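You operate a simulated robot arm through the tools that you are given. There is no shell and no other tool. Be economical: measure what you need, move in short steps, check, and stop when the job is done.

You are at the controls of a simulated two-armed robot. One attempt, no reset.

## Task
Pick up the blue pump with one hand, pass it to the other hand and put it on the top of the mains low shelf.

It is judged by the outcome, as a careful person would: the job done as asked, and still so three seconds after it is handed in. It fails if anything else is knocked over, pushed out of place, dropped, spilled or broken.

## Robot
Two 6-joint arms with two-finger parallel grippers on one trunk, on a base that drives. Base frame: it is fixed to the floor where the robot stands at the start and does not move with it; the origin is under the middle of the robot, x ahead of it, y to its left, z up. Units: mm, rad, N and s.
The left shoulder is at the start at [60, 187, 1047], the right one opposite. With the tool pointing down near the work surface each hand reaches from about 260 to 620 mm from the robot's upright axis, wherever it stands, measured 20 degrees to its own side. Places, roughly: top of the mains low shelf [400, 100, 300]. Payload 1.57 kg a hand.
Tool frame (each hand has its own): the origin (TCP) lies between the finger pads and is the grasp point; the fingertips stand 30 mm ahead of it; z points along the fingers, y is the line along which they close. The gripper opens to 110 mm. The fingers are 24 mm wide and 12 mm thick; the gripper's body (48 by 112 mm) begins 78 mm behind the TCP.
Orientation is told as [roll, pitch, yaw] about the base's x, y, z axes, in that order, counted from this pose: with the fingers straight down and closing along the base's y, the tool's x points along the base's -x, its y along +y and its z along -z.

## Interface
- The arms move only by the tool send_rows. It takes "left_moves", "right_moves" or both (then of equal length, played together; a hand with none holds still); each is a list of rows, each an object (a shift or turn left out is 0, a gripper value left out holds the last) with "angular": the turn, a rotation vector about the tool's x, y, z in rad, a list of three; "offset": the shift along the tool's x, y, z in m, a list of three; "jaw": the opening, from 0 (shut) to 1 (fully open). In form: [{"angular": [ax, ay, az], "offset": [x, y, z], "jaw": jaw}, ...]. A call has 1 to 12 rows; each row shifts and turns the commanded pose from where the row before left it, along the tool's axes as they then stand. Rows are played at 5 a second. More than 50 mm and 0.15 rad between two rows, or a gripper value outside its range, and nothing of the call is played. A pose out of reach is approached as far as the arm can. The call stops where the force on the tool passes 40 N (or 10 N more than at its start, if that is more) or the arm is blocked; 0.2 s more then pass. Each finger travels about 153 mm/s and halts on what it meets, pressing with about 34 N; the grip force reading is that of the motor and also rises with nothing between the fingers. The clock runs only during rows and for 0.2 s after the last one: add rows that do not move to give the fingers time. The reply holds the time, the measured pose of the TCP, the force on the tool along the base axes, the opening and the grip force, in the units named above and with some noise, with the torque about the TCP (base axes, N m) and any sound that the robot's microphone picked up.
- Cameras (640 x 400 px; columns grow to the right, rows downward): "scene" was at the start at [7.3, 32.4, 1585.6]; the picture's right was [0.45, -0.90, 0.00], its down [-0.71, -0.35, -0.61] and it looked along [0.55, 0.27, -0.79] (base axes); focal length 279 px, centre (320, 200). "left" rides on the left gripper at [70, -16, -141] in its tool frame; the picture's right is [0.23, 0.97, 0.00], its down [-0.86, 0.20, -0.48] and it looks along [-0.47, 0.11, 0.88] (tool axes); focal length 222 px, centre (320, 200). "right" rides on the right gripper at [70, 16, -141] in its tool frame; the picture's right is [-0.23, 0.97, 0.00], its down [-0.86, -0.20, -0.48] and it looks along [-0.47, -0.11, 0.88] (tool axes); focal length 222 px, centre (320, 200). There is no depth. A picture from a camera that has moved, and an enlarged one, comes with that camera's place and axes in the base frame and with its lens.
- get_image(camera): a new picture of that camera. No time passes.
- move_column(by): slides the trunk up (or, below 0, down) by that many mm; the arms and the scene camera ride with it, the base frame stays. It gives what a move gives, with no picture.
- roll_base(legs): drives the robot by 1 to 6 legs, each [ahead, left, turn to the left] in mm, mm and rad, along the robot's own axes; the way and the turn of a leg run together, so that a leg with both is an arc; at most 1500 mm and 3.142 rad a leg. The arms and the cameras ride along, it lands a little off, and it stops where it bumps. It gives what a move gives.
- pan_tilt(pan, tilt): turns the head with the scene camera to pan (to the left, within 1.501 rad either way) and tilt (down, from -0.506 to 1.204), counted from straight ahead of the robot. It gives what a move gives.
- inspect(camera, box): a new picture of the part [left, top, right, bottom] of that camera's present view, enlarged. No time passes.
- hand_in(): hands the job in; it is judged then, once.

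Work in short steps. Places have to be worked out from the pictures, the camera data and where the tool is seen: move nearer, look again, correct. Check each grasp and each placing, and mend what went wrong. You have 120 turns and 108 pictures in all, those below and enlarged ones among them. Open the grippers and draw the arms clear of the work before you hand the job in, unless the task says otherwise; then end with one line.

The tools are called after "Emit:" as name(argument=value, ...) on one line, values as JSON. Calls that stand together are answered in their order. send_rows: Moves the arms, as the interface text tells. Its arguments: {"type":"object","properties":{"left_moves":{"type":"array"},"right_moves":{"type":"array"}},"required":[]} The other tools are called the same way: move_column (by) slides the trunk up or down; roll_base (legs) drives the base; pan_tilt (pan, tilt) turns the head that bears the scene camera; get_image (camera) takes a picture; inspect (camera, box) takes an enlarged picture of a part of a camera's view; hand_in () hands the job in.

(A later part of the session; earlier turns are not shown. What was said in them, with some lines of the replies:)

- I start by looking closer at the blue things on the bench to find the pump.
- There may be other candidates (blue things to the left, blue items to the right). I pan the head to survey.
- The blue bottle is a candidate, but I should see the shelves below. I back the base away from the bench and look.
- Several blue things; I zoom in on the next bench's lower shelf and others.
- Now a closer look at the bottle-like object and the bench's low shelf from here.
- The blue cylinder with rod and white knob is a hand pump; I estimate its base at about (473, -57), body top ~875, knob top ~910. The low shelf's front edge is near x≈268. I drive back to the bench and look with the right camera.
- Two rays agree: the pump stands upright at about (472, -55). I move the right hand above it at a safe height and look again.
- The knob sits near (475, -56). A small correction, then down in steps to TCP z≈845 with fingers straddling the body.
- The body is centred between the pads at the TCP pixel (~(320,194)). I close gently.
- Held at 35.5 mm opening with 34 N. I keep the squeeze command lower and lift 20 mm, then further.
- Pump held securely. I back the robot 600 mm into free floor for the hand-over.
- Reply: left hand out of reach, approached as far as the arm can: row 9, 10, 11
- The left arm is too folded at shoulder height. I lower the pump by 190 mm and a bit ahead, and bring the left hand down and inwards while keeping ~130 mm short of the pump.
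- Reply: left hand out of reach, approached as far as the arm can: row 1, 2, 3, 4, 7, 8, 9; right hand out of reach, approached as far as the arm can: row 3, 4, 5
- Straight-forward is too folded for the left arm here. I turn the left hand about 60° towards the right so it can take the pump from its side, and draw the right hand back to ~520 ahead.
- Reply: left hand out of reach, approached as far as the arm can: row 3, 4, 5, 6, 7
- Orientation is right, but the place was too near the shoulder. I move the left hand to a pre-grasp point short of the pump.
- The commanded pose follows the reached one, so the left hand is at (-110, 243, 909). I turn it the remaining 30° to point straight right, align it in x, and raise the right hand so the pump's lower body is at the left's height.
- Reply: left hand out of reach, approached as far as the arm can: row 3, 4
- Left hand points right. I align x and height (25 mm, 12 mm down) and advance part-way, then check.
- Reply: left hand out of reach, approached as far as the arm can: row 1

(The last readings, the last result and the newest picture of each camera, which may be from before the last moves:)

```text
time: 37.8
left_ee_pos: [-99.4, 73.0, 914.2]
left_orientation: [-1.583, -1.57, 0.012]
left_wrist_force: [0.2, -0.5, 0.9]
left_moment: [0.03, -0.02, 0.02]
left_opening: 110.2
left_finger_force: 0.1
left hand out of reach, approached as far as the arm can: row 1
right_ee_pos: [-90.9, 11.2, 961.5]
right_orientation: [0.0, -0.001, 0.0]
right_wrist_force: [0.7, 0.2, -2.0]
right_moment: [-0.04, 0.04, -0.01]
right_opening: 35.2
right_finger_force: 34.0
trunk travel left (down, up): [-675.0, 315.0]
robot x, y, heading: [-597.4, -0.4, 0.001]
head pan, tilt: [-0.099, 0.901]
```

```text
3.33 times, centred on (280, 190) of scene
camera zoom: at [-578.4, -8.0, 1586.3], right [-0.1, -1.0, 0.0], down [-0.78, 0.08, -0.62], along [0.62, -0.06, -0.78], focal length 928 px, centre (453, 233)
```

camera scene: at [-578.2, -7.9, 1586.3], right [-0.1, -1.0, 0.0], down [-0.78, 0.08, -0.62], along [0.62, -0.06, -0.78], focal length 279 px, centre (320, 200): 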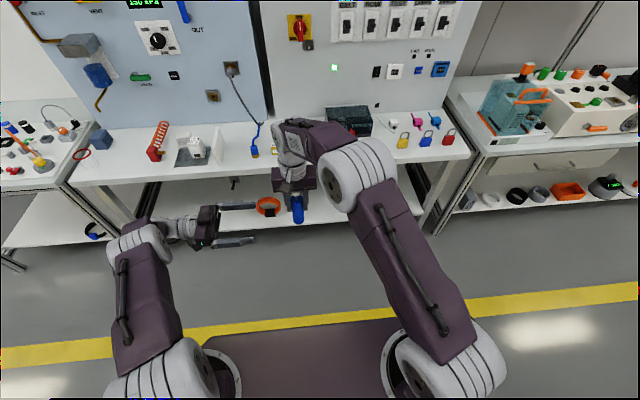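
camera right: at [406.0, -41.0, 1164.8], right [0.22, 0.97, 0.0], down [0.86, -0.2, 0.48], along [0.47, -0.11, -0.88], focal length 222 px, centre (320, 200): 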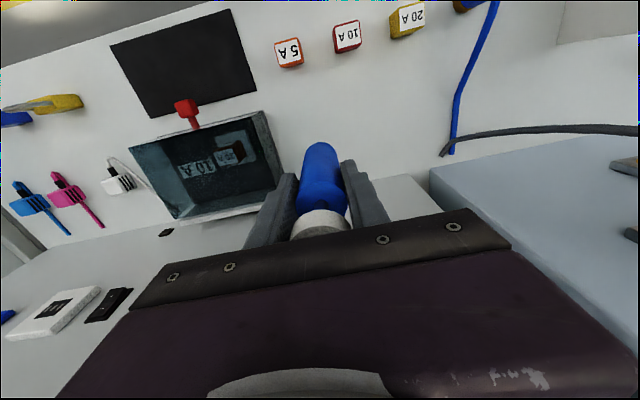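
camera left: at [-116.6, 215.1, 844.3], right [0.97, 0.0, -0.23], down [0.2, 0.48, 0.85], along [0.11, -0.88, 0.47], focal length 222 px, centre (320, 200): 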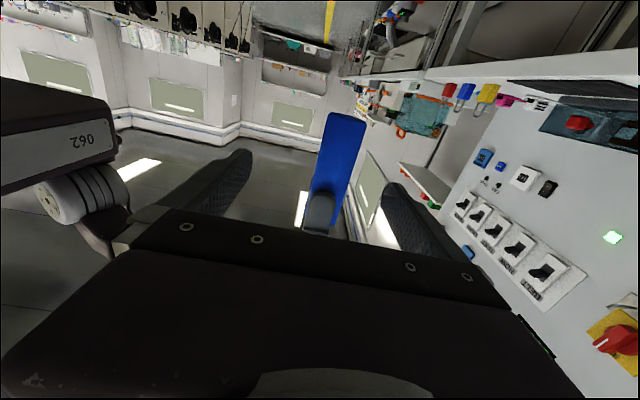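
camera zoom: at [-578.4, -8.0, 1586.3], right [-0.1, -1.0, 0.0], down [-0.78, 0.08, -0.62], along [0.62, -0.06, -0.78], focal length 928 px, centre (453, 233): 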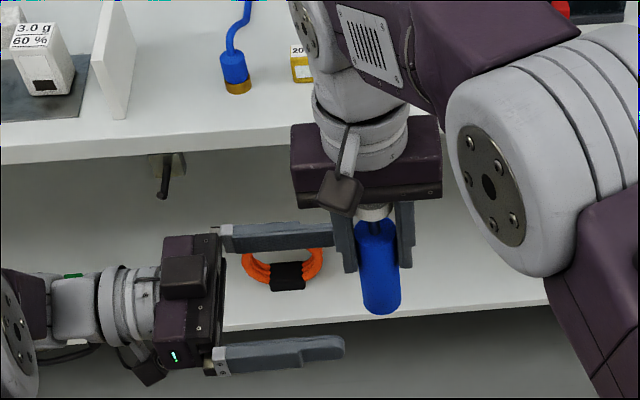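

Good alignment; 62 mm remain. I correct x by 8 mm and height by 4 mm and advance.

Emit:
send_rows(left_moves=[{"offset": [0.004, 0.0085, 0]}, {"offset": [0, 0, 0.02]}, {"offset": [0, 0, 0.02]}, {"offset": [0, 0, 0.02]}, {}])

Emit:
get_image(camera="left")

Emit:
inspect(camera="scene", box=[200, 130, 360, 250])

```text
time: 39.0
left_ee_pos: [-91.2, 12.6, 909.9]
left_orientation: [-1.987, -1.572, 0.415]
left_wrist_force: [0.1, -0.6, 0.3]
left_moment: [0.02, 0.04, -0.06]
left_opening: 110.3
left_finger_force: 0.0
right_ee_pos: [-90.7, 10.8, 961.4]
right_orientation: [-0.001, 0.0, 0.0]
right_wrist_force: [-0.3, -0.8, -2.3]
right_moment: [-0.01, 0.02, -0.01]
right_opening: 35.1
right_finger_force: 33.4
trunk travel left (down, up): [-675.0, 315.0]
robot x, y, heading: [-595.3, 2.3, -0.003]
head pan, tilt: [-0.099, 0.901]
```

```text
69 pictures are left
camera left: at [-108.0, 154.8, 840.2], right [0.97, 0.0, -0.23], down [0.2, 0.48, 0.85], along [0.11, -0.88, 0.47], focal length 222 px, centre (320, 200)
```

left: 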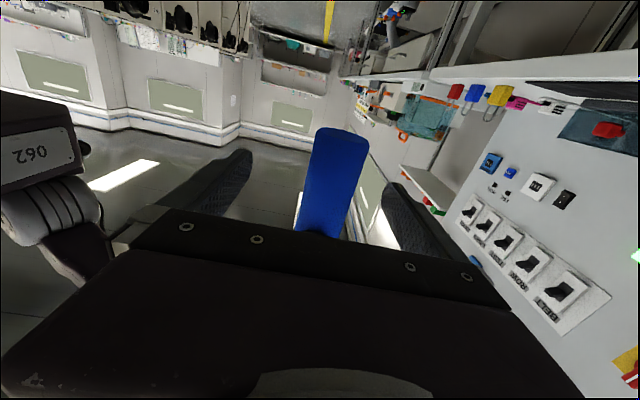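

```text
3.33 times, centred on (280, 190) of scene
camera zoom: at [-578.4, -8.2, 1586.3], right [-0.1, -1.0, 0.0], down [-0.78, 0.08, -0.62], along [0.62, -0.06, -0.78], focal length 928 px, centre (453, 233)
```

zoom: 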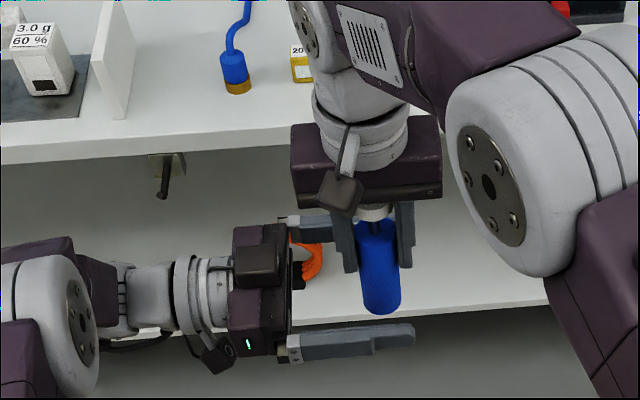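

The pump's lower body is between the left pads. I close the left hand, stepwise.

Emit:
send_rows(left_moves=[{"jaw": 0.7}, {"jaw": 0.5}, {"jaw": 0.38}, {"jaw": 0.32}, {"jaw": 0.1}, {}, {}])

Emit:
inspect(camera="scene", box=[200, 130, 360, 250])

```text
time: 40.6
left_ee_pos: [-89.5, 13.7, 909.7]
left_orientation: [-0.442, -1.567, -1.122]
left_wrist_force: [1.4, -0.9, 0.0]
left_moment: [-0.1, 0.33, 0.02]
left_opening: 35.0
left_finger_force: 34.5
right_ee_pos: [-93.7, 10.9, 961.7]
right_orientation: [-0.002, 0.013, 0.002]
right_wrist_force: [-1.8, -0.6, -1.2]
right_moment: [0.1, -0.2, -0.04]
right_opening: 35.1
right_finger_force: 34.2
trunk travel left (down, up): [-675.0, 315.0]
robot x, y, heading: [-593.7, 4.3, 0.002]
head pan, tilt: [-0.099, 0.901]
stopped in row 7 (left hand): the force on the tool passed its limit (the readings are from after the stop); the commanded pose is now the measured one
```

```text
3.33 times, centred on (280, 190) of scene
camera zoom: at [-578.3, -8.5, 1586.3], right [-0.1, -1.0, 0.0], down [-0.78, 0.08, -0.62], along [0.62, -0.06, -0.78], focal length 928 px, centre (453, 233)
```

zoom: 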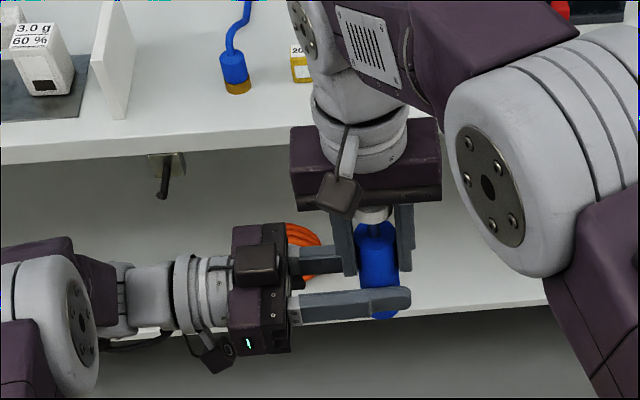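

Both hands hold it (35 mm, 34 N each), forces are low. I open the right hand and lift it straight up clear of the knob.

Emit:
send_rows(right_moves=[{"jaw": 0.4}, {"jaw": 0.6}, {"jaw": 0.8}, {}, {"offset": [0, 0, -0.03]}, {"offset": [0, 0, -0.04]}, {"offset": [0, 0, -0.05]}, {"offset": [0, 0, -0.05]}, {}])

Emit:
get_image(camera="scene")

Emit:
get_image(camera="left")

Emit:
get_image(camera="right")

```text
time: 42.6
left_ee_pos: [-90.4, 13.9, 909.5]
left_orientation: [-0.223, -1.567, -1.341]
left_wrist_force: [-1.3, 0.6, -0.4]
left_moment: [0.01, 0.01, 0.02]
left_opening: 34.9
left_finger_force: 34.2
right_ee_pos: [-92.9, 11.2, 1132.5]
right_orientation: [-0.001, 0.012, 0.0]
right_wrist_force: [-0.1, -0.1, 0.5]
right_moment: [0.0, 0.03, -0.01]
right_opening: 87.8
right_finger_force: 0.0
trunk travel left (down, up): [-675.0, 315.0]
robot x, y, heading: [-591.9, -0.4, -0.001]
head pan, tilt: [-0.099, 0.901]
```

```text
66 pictures are left
camera scene: at [-578.1, -8.6, 1586.3], right [-0.1, -1.0, 0.0], down [-0.78, 0.08, -0.62], along [0.62, -0.06, -0.78], focal length 279 px, centre (320, 200)
```

scene: 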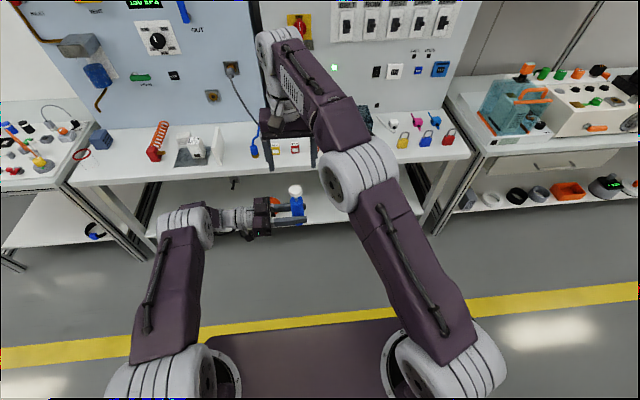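

```text
65 pictures are left
camera left: at [-106.9, 155.3, 840.1], right [0.97, 0.01, -0.23], down [0.2, 0.48, 0.86], along [0.12, -0.88, 0.46], focal length 222 px, centre (320, 200)
```

left: 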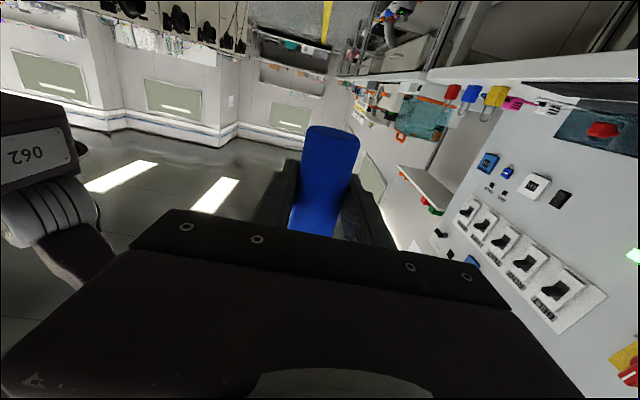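

```text
64 pictures are left
camera right: at [-160.2, 26.3, 1273.4], right [0.23, 0.97, 0.0], down [0.86, -0.2, 0.47], along [0.46, -0.11, -0.88], focal length 222 px, centre (320, 200)
```

right: 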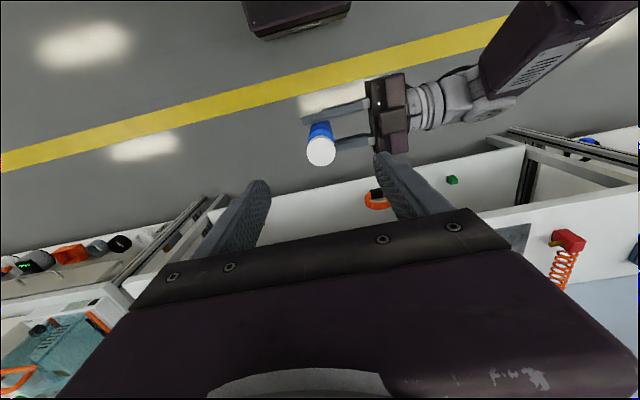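

The left hand now holds the pump alone. I tuck the right hand back to its own side, and move the left a little out, beginning to turn it to point ahead.

Emit:
send_rows(right_moves=[{"offset": [0.02, -0.03, 0]}, {"offset": [0.02, -0.03, 0]}, {"offset": [0.02, -0.03, 0]}, {"offset": [0.02, -0.03, 0]}, {"offset": [0.02, -0.03, 0]}, {"offset": [0.02, -0.03, 0]}, {"offset": [0.02, -0.03, 0]}, {"offset": [0.02, -0.03, 0]}, {"offset": [0.02, -0.03, 0]}, {}], left_moves=[{}, {}, {"offset": [0, 0.02, -0.025]}, {"offset": [0, 0.02, -0.025]}, {"offset": [0, 0.02, -0.025]}, {"offset": [0, 0.02, -0.025]}, {"angular": [-0.1, 0, 0]}, {"angular": [-0.1, 0, 0]}, {"angular": [-0.1, 0, 0]}, {}])

Emit:
get_image(camera="scene")

```text
time: 44.8
left_ee_pos: [-60.4, 96.2, 930.3]
left_orientation: [0.108, -1.568, -1.371]
left_wrist_force: [0.4, -0.1, -2.6]
left_moment: [0.0, 0.02, 0.01]
left_opening: 35.1
left_finger_force: 34.3
left hand out of reach, approached as far as the arm can: row 4, 5, 6
right_ee_pos: [-271.6, -258.0, 1133.5]
right_orientation: [0.0, 0.01, 0.002]
right_wrist_force: [-0.2, -0.2, -0.1]
right_moment: [-0.01, 0.0, 0.03]
right_opening: 87.7
right_finger_force: 0.0
trunk travel left (down, up): [-675.0, 315.0]
robot x, y, heading: [-594.0, 1.0, -0.0]
head pan, tilt: [-0.099, 0.901]
```

```text
63 pictures are left
camera scene: at [-577.5, -8.1, 1586.3], right [-0.1, -1.0, 0.0], down [-0.78, 0.08, -0.62], along [0.62, -0.06, -0.78], focal length 279 px, centre (320, 200)
```

scene: 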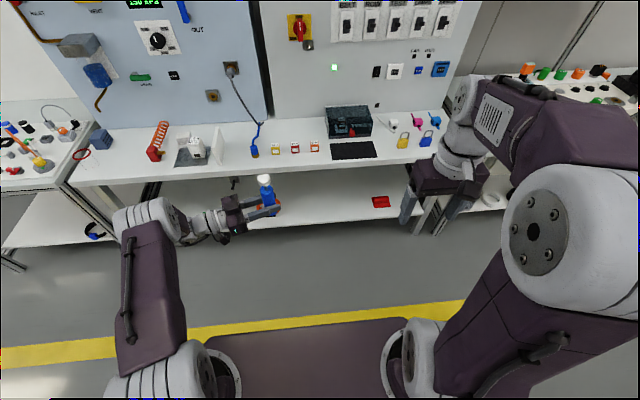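

Continuing to turn the left hand to point ahead.

Emit:
send_rows(left_moves=[{"angular": [-0.126, 0, 0]}, {"angular": [-0.126, 0, 0]}, {"angular": [-0.126, 0, 0]}, {"angular": [-0.126, 0, 0]}, {"angular": [-0.126, 0, 0]}, {"angular": [-0.126, 0, 0]}, {"angular": [-0.126, 0, 0]}, {"angular": [-0.126, 0, 0]}, {"angular": [-0.126, 0, 0]}, {"angular": [-0.126, 0, 0]}, {}])

Emit:
get_image(camera="scene")

```text
time: 47.2
left_ee_pos: [113.0, 161.9, 955.2]
left_orientation: [-1.447, -1.541, 1.243]
left_wrist_force: [0.6, 0.1, -2.0]
left_moment: [0.02, 0.01, 0.02]
left_opening: 35.0
left_finger_force: 33.5
left hand out of reach, approached as far as the arm can: row 3, 4, 5, 6, 7, 8, 9, 10
right_ee_pos: [-271.2, -259.4, 1133.4]
right_orientation: [-0.002, 0.011, 0.0]
right_wrist_force: [0.5, -0.3, 0.6]
right_moment: [0.0, 0.0, 0.02]
right_opening: 87.9
right_finger_force: 0.1
trunk travel left (down, up): [-675.0, 315.0]
robot x, y, heading: [-594.1, 1.9, -0.0]
head pan, tilt: [-0.099, 0.901]
```

```text
62 pictures are left
camera scene: at [-578.0, -8.5, 1586.3], right [-0.1, -1.0, 0.0], down [-0.78, 0.08, -0.62], along [0.62, -0.06, -0.78], focal length 279 px, centre (320, 200)
```

scene: 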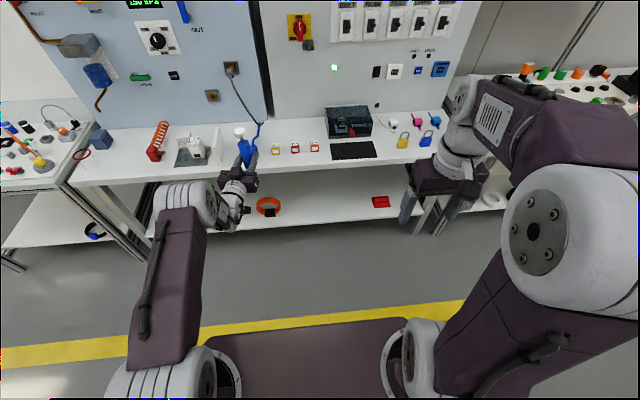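

The left hand points nearly ahead at (113, 162, 955), pump over free floor. I straighten the small tilt, then shift the base 160 mm right (away from the orange coil on the shelf, near y≈200) and lower the trunk part-way.

Emit:
send_rows(left_moves=[{"angular": [0, 0, 0.028]}, {}])

Emit:
roll_base(legs=[[-80, -160, 0]])

Emit:
move_column(by=-300)

Emit:
pan_tilt(pan=0.1, tilt=0.7)

Emit:
get_image(camera="scene")

```text
time: 47.8
left_ee_pos: [114.7, 162.9, 956.4]
left_orientation: [-1.454, -1.54, 1.248]
left_wrist_force: [0.3, 0.0, -2.8]
left_moment: [-0.03, -0.01, 0.0]
left_opening: 35.1
left_finger_force: 34.0
right_ee_pos: [-272.9, -257.6, 1133.6]
right_orientation: [-0.001, 0.01, 0.0]
right_wrist_force: [-0.8, 0.6, 0.6]
right_moment: [0.02, -0.01, 0.02]
right_opening: 88.1
right_finger_force: 0.0
trunk travel left (down, up): [-675.0, 315.0]
robot x, y, heading: [-597.6, -3.3, 0.002]
head pan, tilt: [-0.099, 0.901]
```

```text
time: 49.3
left_ee_pos: [34.1, 2.9, 954.5]
left_orientation: [-1.446, -1.541, 1.243]
left_wrist_force: [-0.1, 0.2, -2.0]
left_moment: [0.0, 0.04, 0.0]
left_opening: 35.0
left_finger_force: 34.3
right_ee_pos: [-351.4, -418.7, 1134.0]
right_orientation: [-0.003, 0.012, 0.002]
right_wrist_force: [0.8, 0.0, -0.1]
right_moment: [0.01, 0.04, -0.01]
right_opening: 88.1
right_finger_force: 0.0
trunk travel left (down, up): [-675.0, 315.0]
robot x, y, heading: [-675.6, -159.8, 0.003]
head pan, tilt: [-0.099, 0.901]
```

```text
time: 52.3
left_ee_pos: [34.9, 1.8, 654.9]
left_orientation: [-1.453, -1.542, 1.251]
left_wrist_force: [-0.6, -0.7, -1.6]
left_moment: [-0.01, -0.01, 0.0]
left_opening: 35.0
left_finger_force: 34.1
right_ee_pos: [-350.7, -419.9, 834.1]
right_orientation: [-0.002, 0.01, 0.002]
right_wrist_force: [0.7, -0.4, -0.4]
right_moment: [0.02, 0.01, 0.0]
right_opening: 88.3
right_finger_force: 0.0
trunk travel left (down, up): [-375.0, 615.0]
robot x, y, heading: [-674.6, -158.1, -0.001]
head pan, tilt: [-0.099, 0.901]
```

```text
time: 53.0
left_ee_pos: [33.5, 2.6, 655.9]
left_orientation: [-1.446, -1.542, 1.244]
left_wrist_force: [0.8, -0.7, -1.1]
left_moment: [0.04, -0.01, -0.01]
left_opening: 35.3
left_finger_force: 34.1
right_ee_pos: [-352.9, -419.0, 833.1]
right_orientation: [-0.001, 0.009, 0.002]
right_wrist_force: [-0.8, 0.0, -0.8]
right_moment: [0.0, 0.0, 0.03]
right_opening: 87.8
right_finger_force: 0.0
trunk travel left (down, up): [-375.0, 615.0]
robot x, y, heading: [-672.0, -161.0, -0.003]
head pan, tilt: [0.099, 0.7]
```

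```text
61 pictures are left
camera scene: at [-648.4, -153.1, 1302.4], right [0.1, -0.99, 0.0], down [-0.64, -0.06, -0.76], along [0.76, 0.08, -0.64], focal length 279 px, centre (320, 200)
```

scene: 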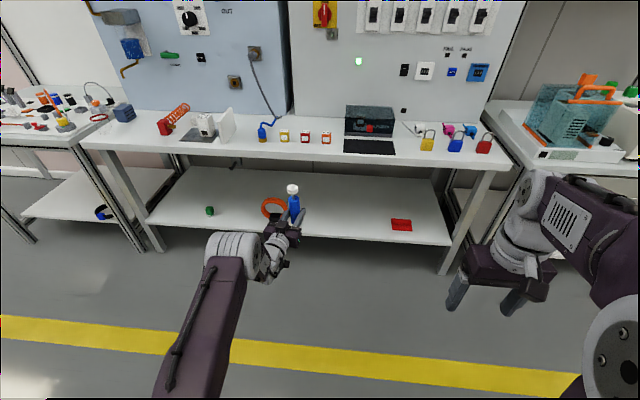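

The shelf between the orange coil and the red item is free. I lower the trunk by another 280 mm (TCP ≈ 375, pump base ≈ 333).

Emit:
move_column(by=-280)

Emit:
pan_tilt(pan=0.15, tilt=0.5)

Emit:
get_image(camera="scene")

Emit:
get_image(camera="left")

```text
time: 55.8
left_ee_pos: [33.5, 2.0, 375.7]
left_orientation: [-1.453, -1.541, 1.25]
left_wrist_force: [0.8, 1.0, -1.7]
left_moment: [0.0, -0.01, -0.01]
left_opening: 34.9
left_finger_force: 34.3
right_ee_pos: [-353.0, -418.6, 553.9]
right_orientation: [-0.003, 0.012, 0.002]
right_wrist_force: [-0.2, 0.0, 1.1]
right_moment: [0.03, 0.01, 0.01]
right_opening: 88.0
right_finger_force: 0.1
trunk travel left (down, up): [-95.0, 895.0]
robot x, y, heading: [-671.5, -163.6, -0.0]
head pan, tilt: [0.099, 0.7]
```

```text
time: 56.6
left_ee_pos: [33.4, 1.1, 375.3]
left_orientation: [-1.449, -1.541, 1.244]
left_wrist_force: [-0.3, -0.4, -1.3]
left_moment: [0.0, 0.0, 0.01]
left_opening: 35.2
left_finger_force: 34.2
right_ee_pos: [-352.3, -419.1, 554.9]
right_orientation: [-0.002, 0.01, 0.001]
right_wrist_force: [-0.1, 0.4, -0.2]
right_moment: [-0.03, 0.0, 0.01]
right_opening: 88.0
right_finger_force: 0.0
trunk travel left (down, up): [-95.0, 895.0]
robot x, y, heading: [-674.2, -160.3, -0.002]
head pan, tilt: [0.15, 0.499]
```

```text
60 pictures are left
camera scene: at [-643.0, -147.9, 1040.1], right [0.15, -0.99, 0.0], down [-0.47, -0.07, -0.88], along [0.87, 0.13, -0.48], focal length 279 px, centre (320, 200)
```

scene: 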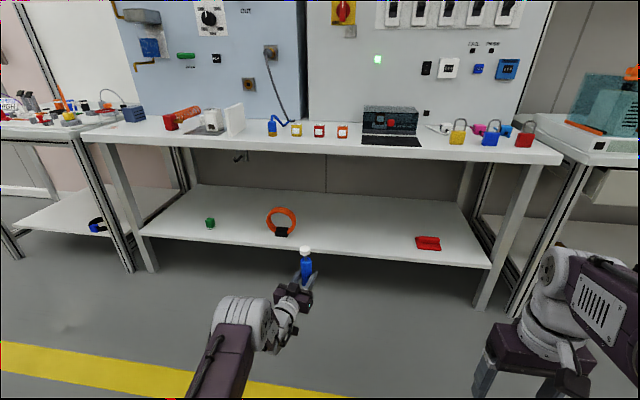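

```text
59 pictures are left
camera left: at [-108.6, 13.0, 306.5], right [0.19, 0.95, -0.26], down [-0.42, 0.32, 0.85], along [0.89, -0.06, 0.46], focal length 222 px, centre (320, 200)
```

left: 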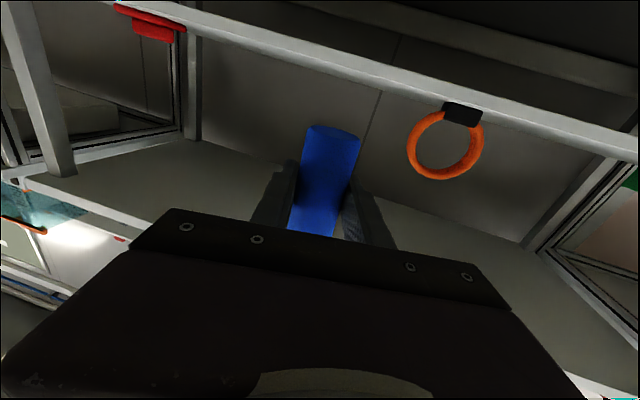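

Shelf front edge confirmed near x≈265, z≈300. I drive ahead 200 mm, then check before the last bit.

Emit:
roll_base(legs=[[200, 0, 0]])

Emit:
inspect(camera="scene", box=[180, 160, 460, 335])

Emit:
get_image(camera="left")

```text
time: 58.2
left_ee_pos: [235.7, 1.3, 374.8]
left_orientation: [-1.446, -1.539, 1.242]
left_wrist_force: [0.4, 0.7, -2.6]
left_moment: [-0.04, -0.01, 0.0]
left_opening: 34.9
left_finger_force: 34.1
right_ee_pos: [-150.6, -418.5, 554.0]
right_orientation: [-0.001, 0.011, 0.003]
right_wrist_force: [-0.5, -0.4, -1.1]
right_moment: [-0.01, -0.02, 0.0]
right_opening: 88.0
right_finger_force: 0.0
trunk travel left (down, up): [-95.0, 895.0]
robot x, y, heading: [-472.8, -160.4, 0.002]
head pan, tilt: [0.15, 0.499]
```

```text
2.29 times, centred on (320, 248) of scene
camera zoom: at [-441.5, -147.7, 1040.2], right [0.15, -0.99, 0.0], down [-0.47, -0.07, -0.88], along [0.87, 0.13, -0.48], focal length 637 px, centre (320, 91)
```

zoom: 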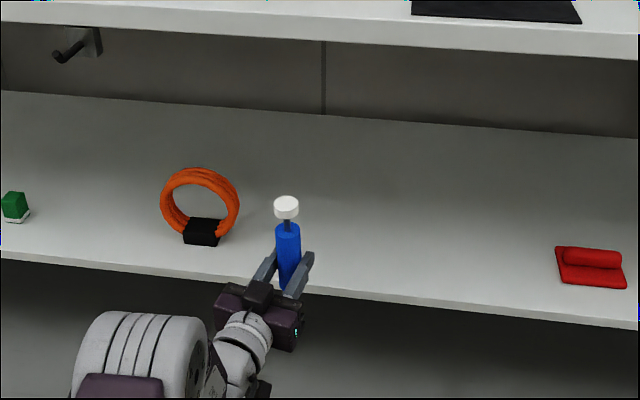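

```text
57 pictures are left
camera left: at [92.9, 13.2, 306.5], right [0.19, 0.95, -0.26], down [-0.42, 0.32, 0.85], along [0.89, -0.06, 0.46], focal length 222 px, centre (320, 200)
```

left: 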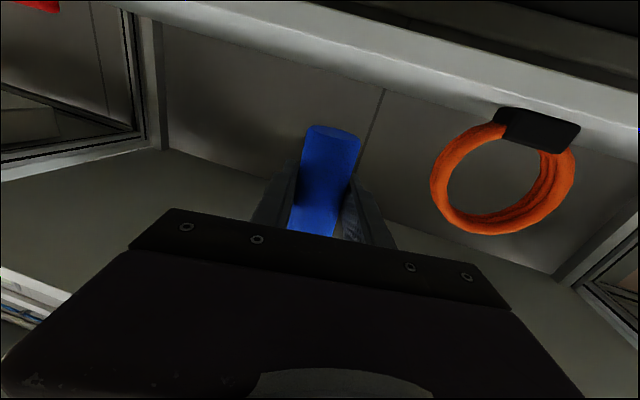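

Clear all around. I drive the last 100 mm so the pump stands about 70 mm inside the shelf edge.

Emit:
roll_base(legs=[[105, 0, 0]])

Emit:
move_column(by=-20)

Emit:
inspect(camera="scene", box=[180, 180, 460, 355])

Emit:
get_image(camera="left")

```text
time: 59.3
left_ee_pos: [340.0, 3.3, 374.5]
left_orientation: [-1.442, -1.541, 1.237]
left_wrist_force: [0.0, -0.8, -1.8]
left_moment: [-0.03, 0.01, 0.02]
left_opening: 35.1
left_finger_force: 34.2
right_ee_pos: [-43.9, -417.9, 553.2]
right_orientation: [-0.003, 0.009, 0.002]
right_wrist_force: [1.4, -0.1, -0.1]
right_moment: [0.0, -0.02, -0.02]
right_opening: 88.3
right_finger_force: 0.1
trunk travel left (down, up): [-95.0, 895.0]
robot x, y, heading: [-365.5, -159.3, 0.004]
head pan, tilt: [0.15, 0.499]
```

```text
time: 60.0
left_ee_pos: [340.4, 2.2, 354.5]
left_orientation: [-1.438, -1.542, 1.235]
left_wrist_force: [0.3, 0.1, -1.4]
left_moment: [0.01, 0.03, 0.0]
left_opening: 35.0
left_finger_force: 34.1
right_ee_pos: [-45.0, -418.5, 533.9]
right_orientation: [-0.002, 0.01, 0.001]
right_wrist_force: [0.0, 1.5, 0.6]
right_moment: [-0.01, 0.02, 0.0]
right_opening: 88.1
right_finger_force: 0.1
trunk travel left (down, up): [-75.0, 915.0]
robot x, y, heading: [-366.6, -157.5, 0.0]
head pan, tilt: [0.15, 0.499]
```

```text
2.29 times, centred on (320, 268) of scene
camera zoom: at [-336.5, -147.6, 1020.2], right [0.15, -0.99, 0.0], down [-0.47, -0.07, -0.88], along [0.87, 0.13, -0.48], focal length 637 px, centre (320, 46)
```

zoom: 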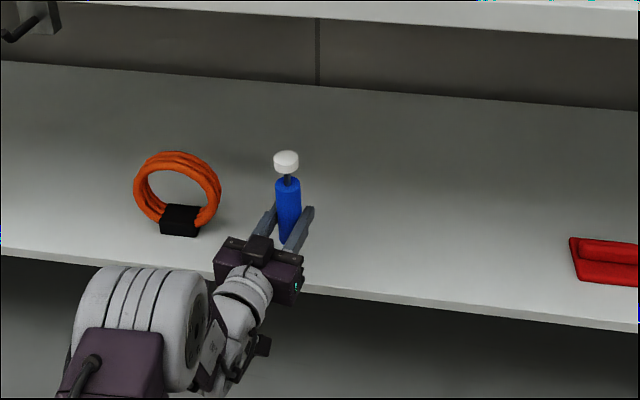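

```text
55 pictures are left
camera left: at [197.8, 13.4, 286.4], right [0.19, 0.95, -0.26], down [-0.42, 0.32, 0.85], along [0.89, -0.06, 0.46], focal length 222 px, centre (320, 200)
```

left: 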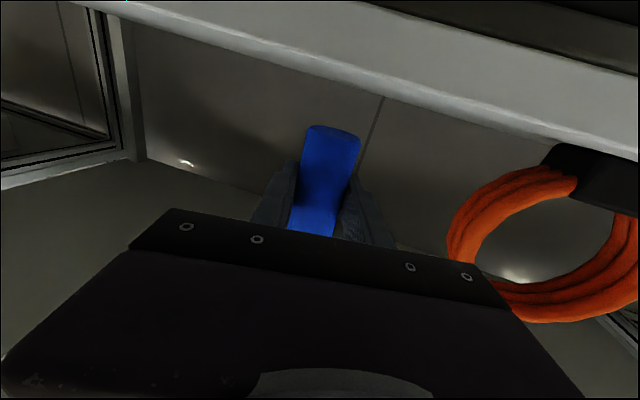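

Pump base ≈ 312. I lower in small steps watching the wrist force.

Emit:
move_column(by=-8)

Emit:
move_column(by=-2)

Emit:
get_image(camera="left")

```text
time: 60.6
left_ee_pos: [340.3, 2.0, 346.6]
left_orientation: [-1.44, -1.541, 1.239]
left_wrist_force: [-0.2, 0.4, -2.2]
left_moment: [0.0, 0.04, 0.01]
left_opening: 34.8
left_finger_force: 34.1
right_ee_pos: [-45.5, -418.1, 526.1]
right_orientation: [-0.002, 0.011, 0.002]
right_wrist_force: [-0.5, -0.1, 0.3]
right_moment: [0.0, 0.0, -0.02]
right_opening: 88.0
right_finger_force: 0.1
trunk travel left (down, up): [-67.0, 923.0]
robot x, y, heading: [-368.4, -160.9, 0.001]
head pan, tilt: [0.15, 0.499]
```

```text
time: 61.1
left_ee_pos: [340.5, 3.1, 344.3]
left_orientation: [-1.439, -1.542, 1.234]
left_wrist_force: [0.0, 0.3, -1.6]
left_moment: [0.01, -0.02, 0.0]
left_opening: 34.9
left_finger_force: 33.6
right_ee_pos: [-45.3, -417.8, 524.5]
right_orientation: [-0.003, 0.011, 0.003]
right_wrist_force: [0.0, 0.4, -0.3]
right_moment: [0.02, -0.01, 0.0]
right_opening: 88.1
right_finger_force: 0.0
trunk travel left (down, up): [-65.0, 925.0]
robot x, y, heading: [-367.3, -160.8, 0.001]
head pan, tilt: [0.15, 0.499]
```

```text
54 pictures are left
camera left: at [197.9, 13.5, 276.4], right [0.19, 0.95, -0.26], down [-0.42, 0.32, 0.85], along [0.89, -0.06, 0.46], focal length 222 px, centre (320, 200)
```

left: 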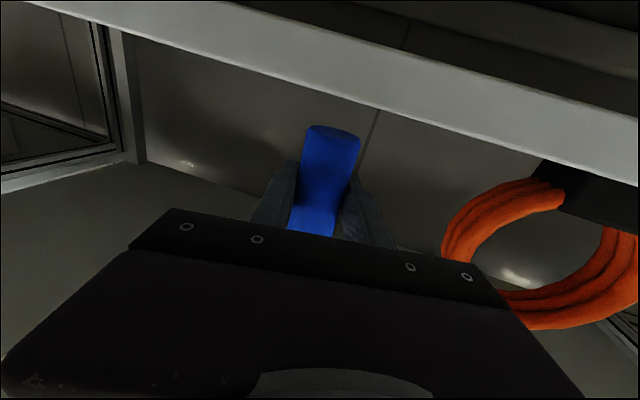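

No contact yet; the left view suggests the shelf top is nearer z≈282 with its edge near x≈285. I go 25 mm further in, then continue lowering in small steps.

Emit:
roll_base(legs=[[25, 0, 0]])

Emit:
move_column(by=-8)

Emit:
move_column(by=-4)

Emit:
get_image(camera="left")

Emit:
inspect(camera="scene", box=[240, 190, 400, 290])

```text
time: 61.9
left_ee_pos: [364.8, 2.4, 344.4]
left_orientation: [-1.436, -1.542, 1.235]
left_wrist_force: [0.2, 0.0, -2.2]
left_moment: [-0.01, 0.02, -0.01]
left_opening: 35.0
left_finger_force: 34.1
right_ee_pos: [-20.3, -418.9, 524.3]
right_orientation: [-0.003, 0.011, 0.001]
right_wrist_force: [0.1, -0.7, 0.0]
right_moment: [0.0, 0.0, 0.04]
right_opening: 88.1
right_finger_force: 0.1
trunk travel left (down, up): [-65.0, 925.0]
robot x, y, heading: [-341.3, -160.4, 0.0]
head pan, tilt: [0.15, 0.499]
```

```text
time: 62.5
left_ee_pos: [364.9, 2.5, 335.7]
left_orientation: [-1.424, -1.54, 1.221]
left_wrist_force: [-0.2, -0.2, -1.5]
left_moment: [-0.02, 0.03, 0.03]
left_opening: 35.0
left_finger_force: 34.3
right_ee_pos: [-20.3, -420.0, 516.4]
right_orientation: [0.0, 0.009, 0.002]
right_wrist_force: [0.5, 0.0, 0.5]
right_moment: [0.02, -0.02, 0.0]
right_opening: 87.9
right_finger_force: 0.1
trunk travel left (down, up): [-57.0, 933.0]
robot x, y, heading: [-341.4, -158.9, -0.0]
head pan, tilt: [0.15, 0.499]
```

```text
time: 63.0
left_ee_pos: [365.5, 2.6, 332.6]
left_orientation: [-1.434, -1.541, 1.232]
left_wrist_force: [-0.7, 0.0, -2.3]
left_moment: [0.01, 0.01, 0.0]
left_opening: 35.0
left_finger_force: 33.6
right_ee_pos: [-20.2, -418.8, 512.4]
right_orientation: [-0.002, 0.01, 0.0]
right_wrist_force: [0.1, 0.4, 0.5]
right_moment: [-0.01, 0.01, 0.01]
right_opening: 88.0
right_finger_force: 0.0
trunk travel left (down, up): [-53.0, 937.0]
robot x, y, heading: [-341.9, -159.3, -0.0]
head pan, tilt: [0.15, 0.499]
```

```text
53 pictures are left
camera left: at [222.8, 13.5, 264.4], right [0.19, 0.95, -0.26], down [-0.42, 0.32, 0.85], along [0.89, -0.06, 0.46], focal length 222 px, centre (320, 200)
```

left: 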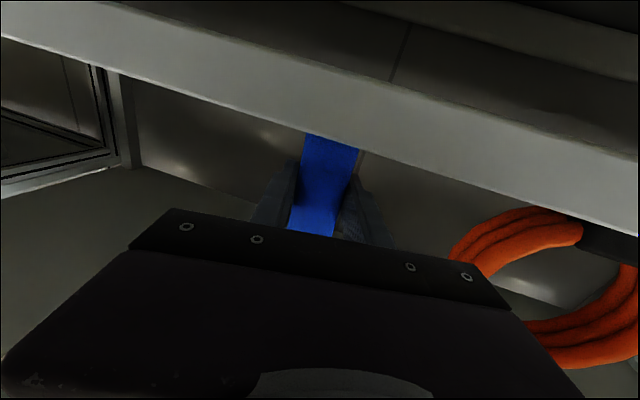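

```text
4.00 times, centred on (320, 240) of scene
camera zoom: at [-311.5, -147.6, 998.2], right [0.15, -0.99, 0.0], down [-0.47, -0.07, -0.88], along [0.87, 0.13, -0.48], focal length 1114 px, centre (320, 40)
```

zoom: 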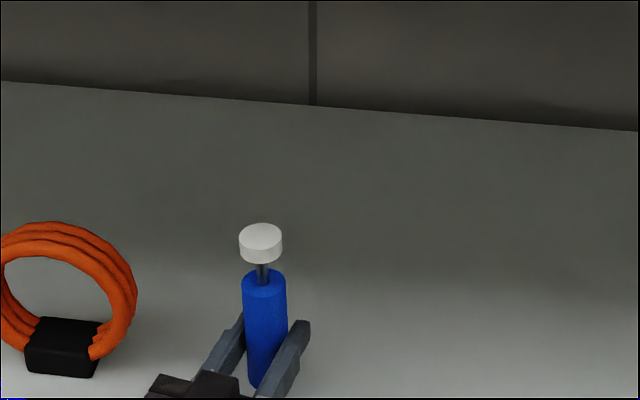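

Still no contact (force ≈ pump weight only). Continuing down in small steps.

Emit:
move_column(by=-4)

Emit:
move_column(by=-3)

Emit:
inspect(camera="scene", box=[240, 210, 400, 310])

```text
time: 63.5
left_ee_pos: [365.5, 2.0, 327.9]
left_orientation: [-1.434, -1.54, 1.23]
left_wrist_force: [0.5, 0.2, -1.8]
left_moment: [0.01, -0.02, -0.02]
left_opening: 35.1
left_finger_force: 34.0
right_ee_pos: [-19.7, -418.5, 507.9]
right_orientation: [-0.003, 0.01, 0.001]
right_wrist_force: [0.8, -0.2, -0.7]
right_moment: [-0.01, -0.02, 0.02]
right_opening: 88.3
right_finger_force: 0.1
trunk travel left (down, up): [-49.0, 941.0]
robot x, y, heading: [-338.3, -161.7, 0.0]
head pan, tilt: [0.15, 0.499]
```

```text
time: 64.0
left_ee_pos: [365.2, 2.7, 325.8]
left_orientation: [-1.432, -1.541, 1.23]
left_wrist_force: [-0.1, 0.1, -1.8]
left_moment: [0.05, -0.01, -0.01]
left_opening: 34.9
left_finger_force: 34.1
right_ee_pos: [-20.3, -418.2, 505.5]
right_orientation: [-0.002, 0.012, 0.002]
right_wrist_force: [0.3, 0.0, 0.3]
right_moment: [-0.02, 0.01, 0.0]
right_opening: 87.8
right_finger_force: 0.0
trunk travel left (down, up): [-46.0, 944.0]
robot x, y, heading: [-341.3, -159.5, 0.0]
head pan, tilt: [0.15, 0.499]
```

```text
4.00 times, centred on (320, 260) of scene
camera zoom: at [-311.5, -147.6, 991.2], right [0.15, -0.99, 0.0], down [-0.47, -0.07, -0.88], along [0.87, 0.13, -0.48], focal length 1114 px, centre (320, -40)
```

zoom: 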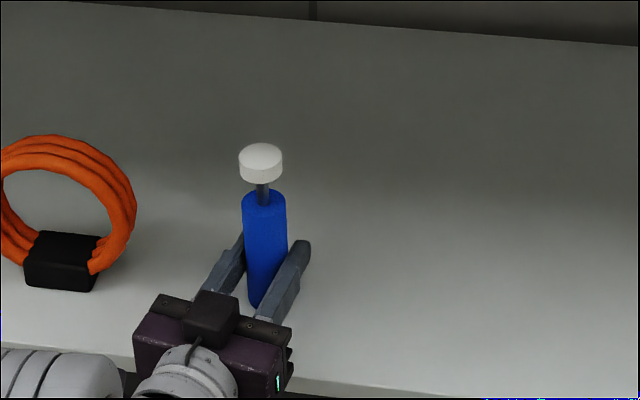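

No contact yet; a few more millimetres.

Emit:
move_column(by=-2)

Emit:
move_column(by=-2)

Emit:
move_column(by=-2)

Emit:
get_image(camera="left")

```text
time: 64.6
left_ee_pos: [364.9, 1.9, 324.6]
left_orientation: [-1.432, -1.541, 1.228]
left_wrist_force: [0.8, 0.7, -2.7]
left_moment: [-0.01, 0.01, 0.0]
left_opening: 35.2
left_finger_force: 33.8
right_ee_pos: [-20.5, -418.9, 503.8]
right_orientation: [0.0, 0.013, 0.001]
right_wrist_force: [0.2, -0.8, -0.7]
right_moment: [0.02, 0.02, 0.0]
right_opening: 88.0
right_finger_force: 0.0
trunk travel left (down, up): [-44.0, 946.0]
robot x, y, heading: [-342.7, -163.2, 0.002]
head pan, tilt: [0.15, 0.499]
```

```text
time: 65.1
left_ee_pos: [365.7, 2.2, 322.7]
left_orientation: [-1.507, -1.543, 1.3]
left_wrist_force: [-0.7, 0.1, 2.0]
left_moment: [0.04, 0.05, 0.02]
left_opening: 34.8
left_finger_force: 34.2
right_ee_pos: [-21.0, -419.5, 501.2]
right_orientation: [-0.002, 0.01, 0.001]
right_wrist_force: [-1.0, -0.6, 0.2]
right_moment: [-0.02, 0.03, 0.01]
right_opening: 88.1
right_finger_force: 0.0
trunk travel left (down, up): [-42.0, 948.0]
robot x, y, heading: [-340.6, -157.2, 0.004]
head pan, tilt: [0.15, 0.499]
```

```text
time: 65.6
left_ee_pos: [365.6, 2.0, 322.2]
left_orientation: [-1.629, -1.543, 1.426]
left_wrist_force: [-3.4, -0.3, 9.8]
left_moment: [0.17, 0.13, 0.05]
left_opening: 35.2
left_finger_force: 33.7
right_ee_pos: [-21.3, -419.5, 499.1]
right_orientation: [-0.002, 0.01, 0.001]
right_wrist_force: [-1.5, 0.4, -0.5]
right_moment: [0.01, -0.04, 0.02]
right_opening: 87.9
right_finger_force: 0.0
trunk travel left (down, up): [-40.0, 950.0]
robot x, y, heading: [-340.8, -159.8, 0.003]
head pan, tilt: [0.15, 0.499]
```

```text
50 pictures are left
camera left: at [223.2, 13.5, 253.7], right [0.2, 0.95, -0.25], down [-0.42, 0.32, 0.85], along [0.88, -0.06, 0.46], focal length 222 px, centre (320, 200)
```

left: 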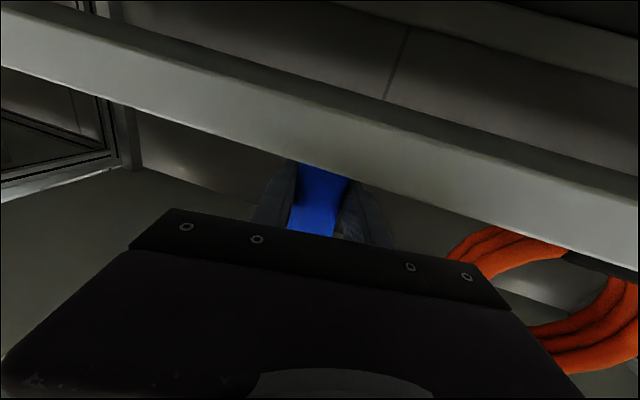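

Contact: +12 N vertical at pump base ≈ 280, matching the shelf height. I ease up 1 mm, then open the left hand gradually.

Emit:
move_column(by=1)

Emit:
send_rows(left_moves=[{"jaw": 0.34}, {"jaw": 0.36}, {"jaw": 0.4}, {"jaw": 0.5}, {"jaw": 0.6}, {"jaw": 0.7}, {}])

Emit:
inspect(camera="scene", box=[240, 210, 400, 310])

Emit:
get_image(camera="left")

```text
time: 66.1
left_ee_pos: [364.3, 2.3, 323.1]
left_orientation: [-1.556, -1.542, 1.351]
left_wrist_force: [2.7, 0.7, 9.9]
left_moment: [0.2, -0.15, 0.01]
left_opening: 35.1
left_finger_force: 33.9
right_ee_pos: [-21.4, -419.3, 500.4]
right_orientation: [-0.001, 0.009, 0.003]
right_wrist_force: [0.2, 0.0, 0.7]
right_moment: [0.02, 0.03, -0.02]
right_opening: 88.0
right_finger_force: 0.1
trunk travel left (down, up): [-41.0, 949.0]
robot x, y, heading: [-343.6, -157.7, 0.002]
head pan, tilt: [0.15, 0.499]
```

```text
time: 67.7
left_ee_pos: [365.0, 3.8, 320.6]
left_orientation: [-1.445, -1.54, 1.242]
left_wrist_force: [-0.8, -0.3, 0.2]
left_moment: [-0.01, -0.02, -0.04]
left_opening: 76.9
left_finger_force: 0.1
right_ee_pos: [-20.4, -418.8, 499.8]
right_orientation: [0.0, 0.01, 0.001]
right_wrist_force: [0.3, -0.7, 0.4]
right_moment: [0.04, -0.01, -0.02]
right_opening: 88.1
right_finger_force: 0.2
trunk travel left (down, up): [-41.0, 949.0]
robot x, y, heading: [-341.6, -157.7, -0.002]
head pan, tilt: [0.15, 0.499]
```

```text
4.00 times, centred on (320, 260) of scene
camera zoom: at [-311.7, -147.7, 986.2], right [0.15, -0.99, 0.0], down [-0.47, -0.07, -0.88], along [0.87, 0.13, -0.48], focal length 1114 px, centre (320, -40)
```

zoom: 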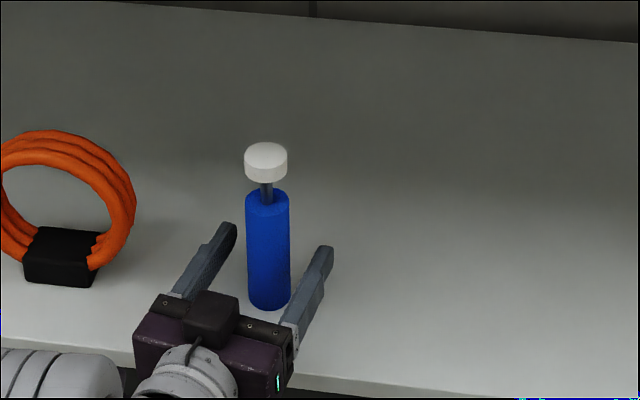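

```text
48 pictures are left
camera left: at [222.8, 13.5, 252.6], right [0.19, 0.95, -0.26], down [-0.42, 0.32, 0.85], along [0.89, -0.06, 0.46], focal length 222 px, centre (320, 200)
```

left: 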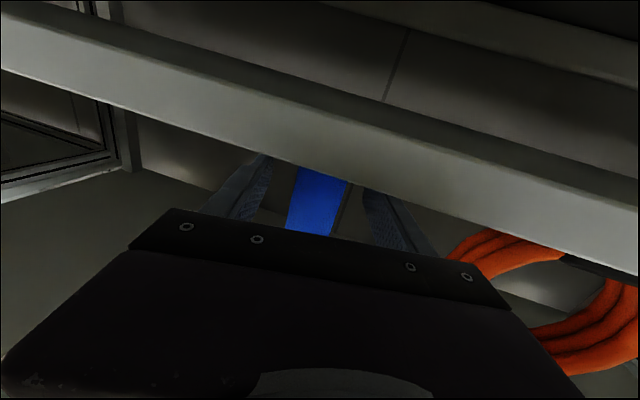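

The pump stands upright and free between the open fingers. I back out along the hand's axis.

Emit:
roll_base(legs=[[-150, 30, 0], [-250, 0, 0]])

Emit:
get_image(camera="scene")

Emit:
inspect(camera="scene", box=[220, 130, 460, 280])

```text
time: 70.5
left_ee_pos: [-34.4, 29.8, 321.7]
left_orientation: [-1.441, -1.541, 1.238]
left_wrist_force: [0.1, 0.8, -0.2]
left_moment: [0.02, 0.02, -0.04]
left_opening: 77.0
left_finger_force: 0.1
right_ee_pos: [-421.7, -389.5, 499.4]
right_orientation: [-0.002, 0.011, 0.002]
right_wrist_force: [0.7, 0.4, -0.2]
right_moment: [0.01, 0.0, 0.03]
right_opening: 87.9
right_finger_force: 0.1
trunk travel left (down, up): [-41.0, 949.0]
robot x, y, heading: [-742.0, -131.2, 0.003]
head pan, tilt: [0.15, 0.499]
```

```text
47 pictures are left
camera scene: at [-711.9, -118.4, 986.2], right [0.15, -0.99, 0.0], down [-0.47, -0.07, -0.88], along [0.87, 0.13, -0.48], focal length 279 px, centre (320, 200)
```

scene: 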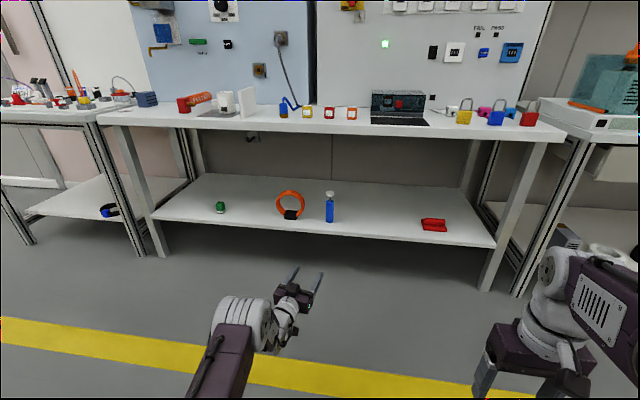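

```text
2.67 times, centred on (340, 205) of scene
camera zoom: at [-711.9, -118.4, 986.2], right [0.15, -0.99, 0.0], down [-0.47, -0.07, -0.88], along [0.87, 0.13, -0.48], focal length 743 px, centre (267, 187)
```

zoom: 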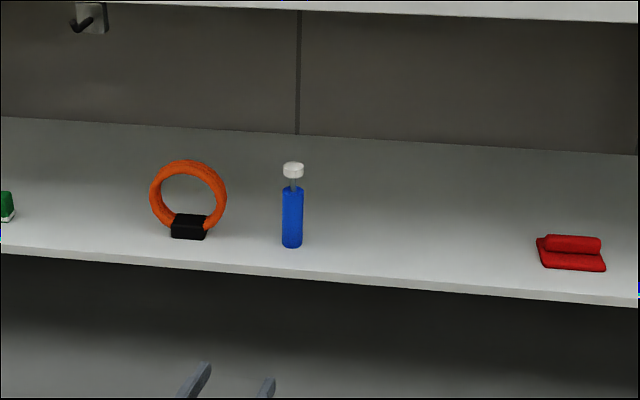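

The pump stands upright on the shelf, nothing else moved, and both arms are clear with grippers open.

Emit:
hand_in()

```text
The job is handed in.
```

I picked up the blue pump with the right hand and passed it to the left. It now stands upright on top of the mains low shelf, nothing else was disturbed, and the job is handed in.
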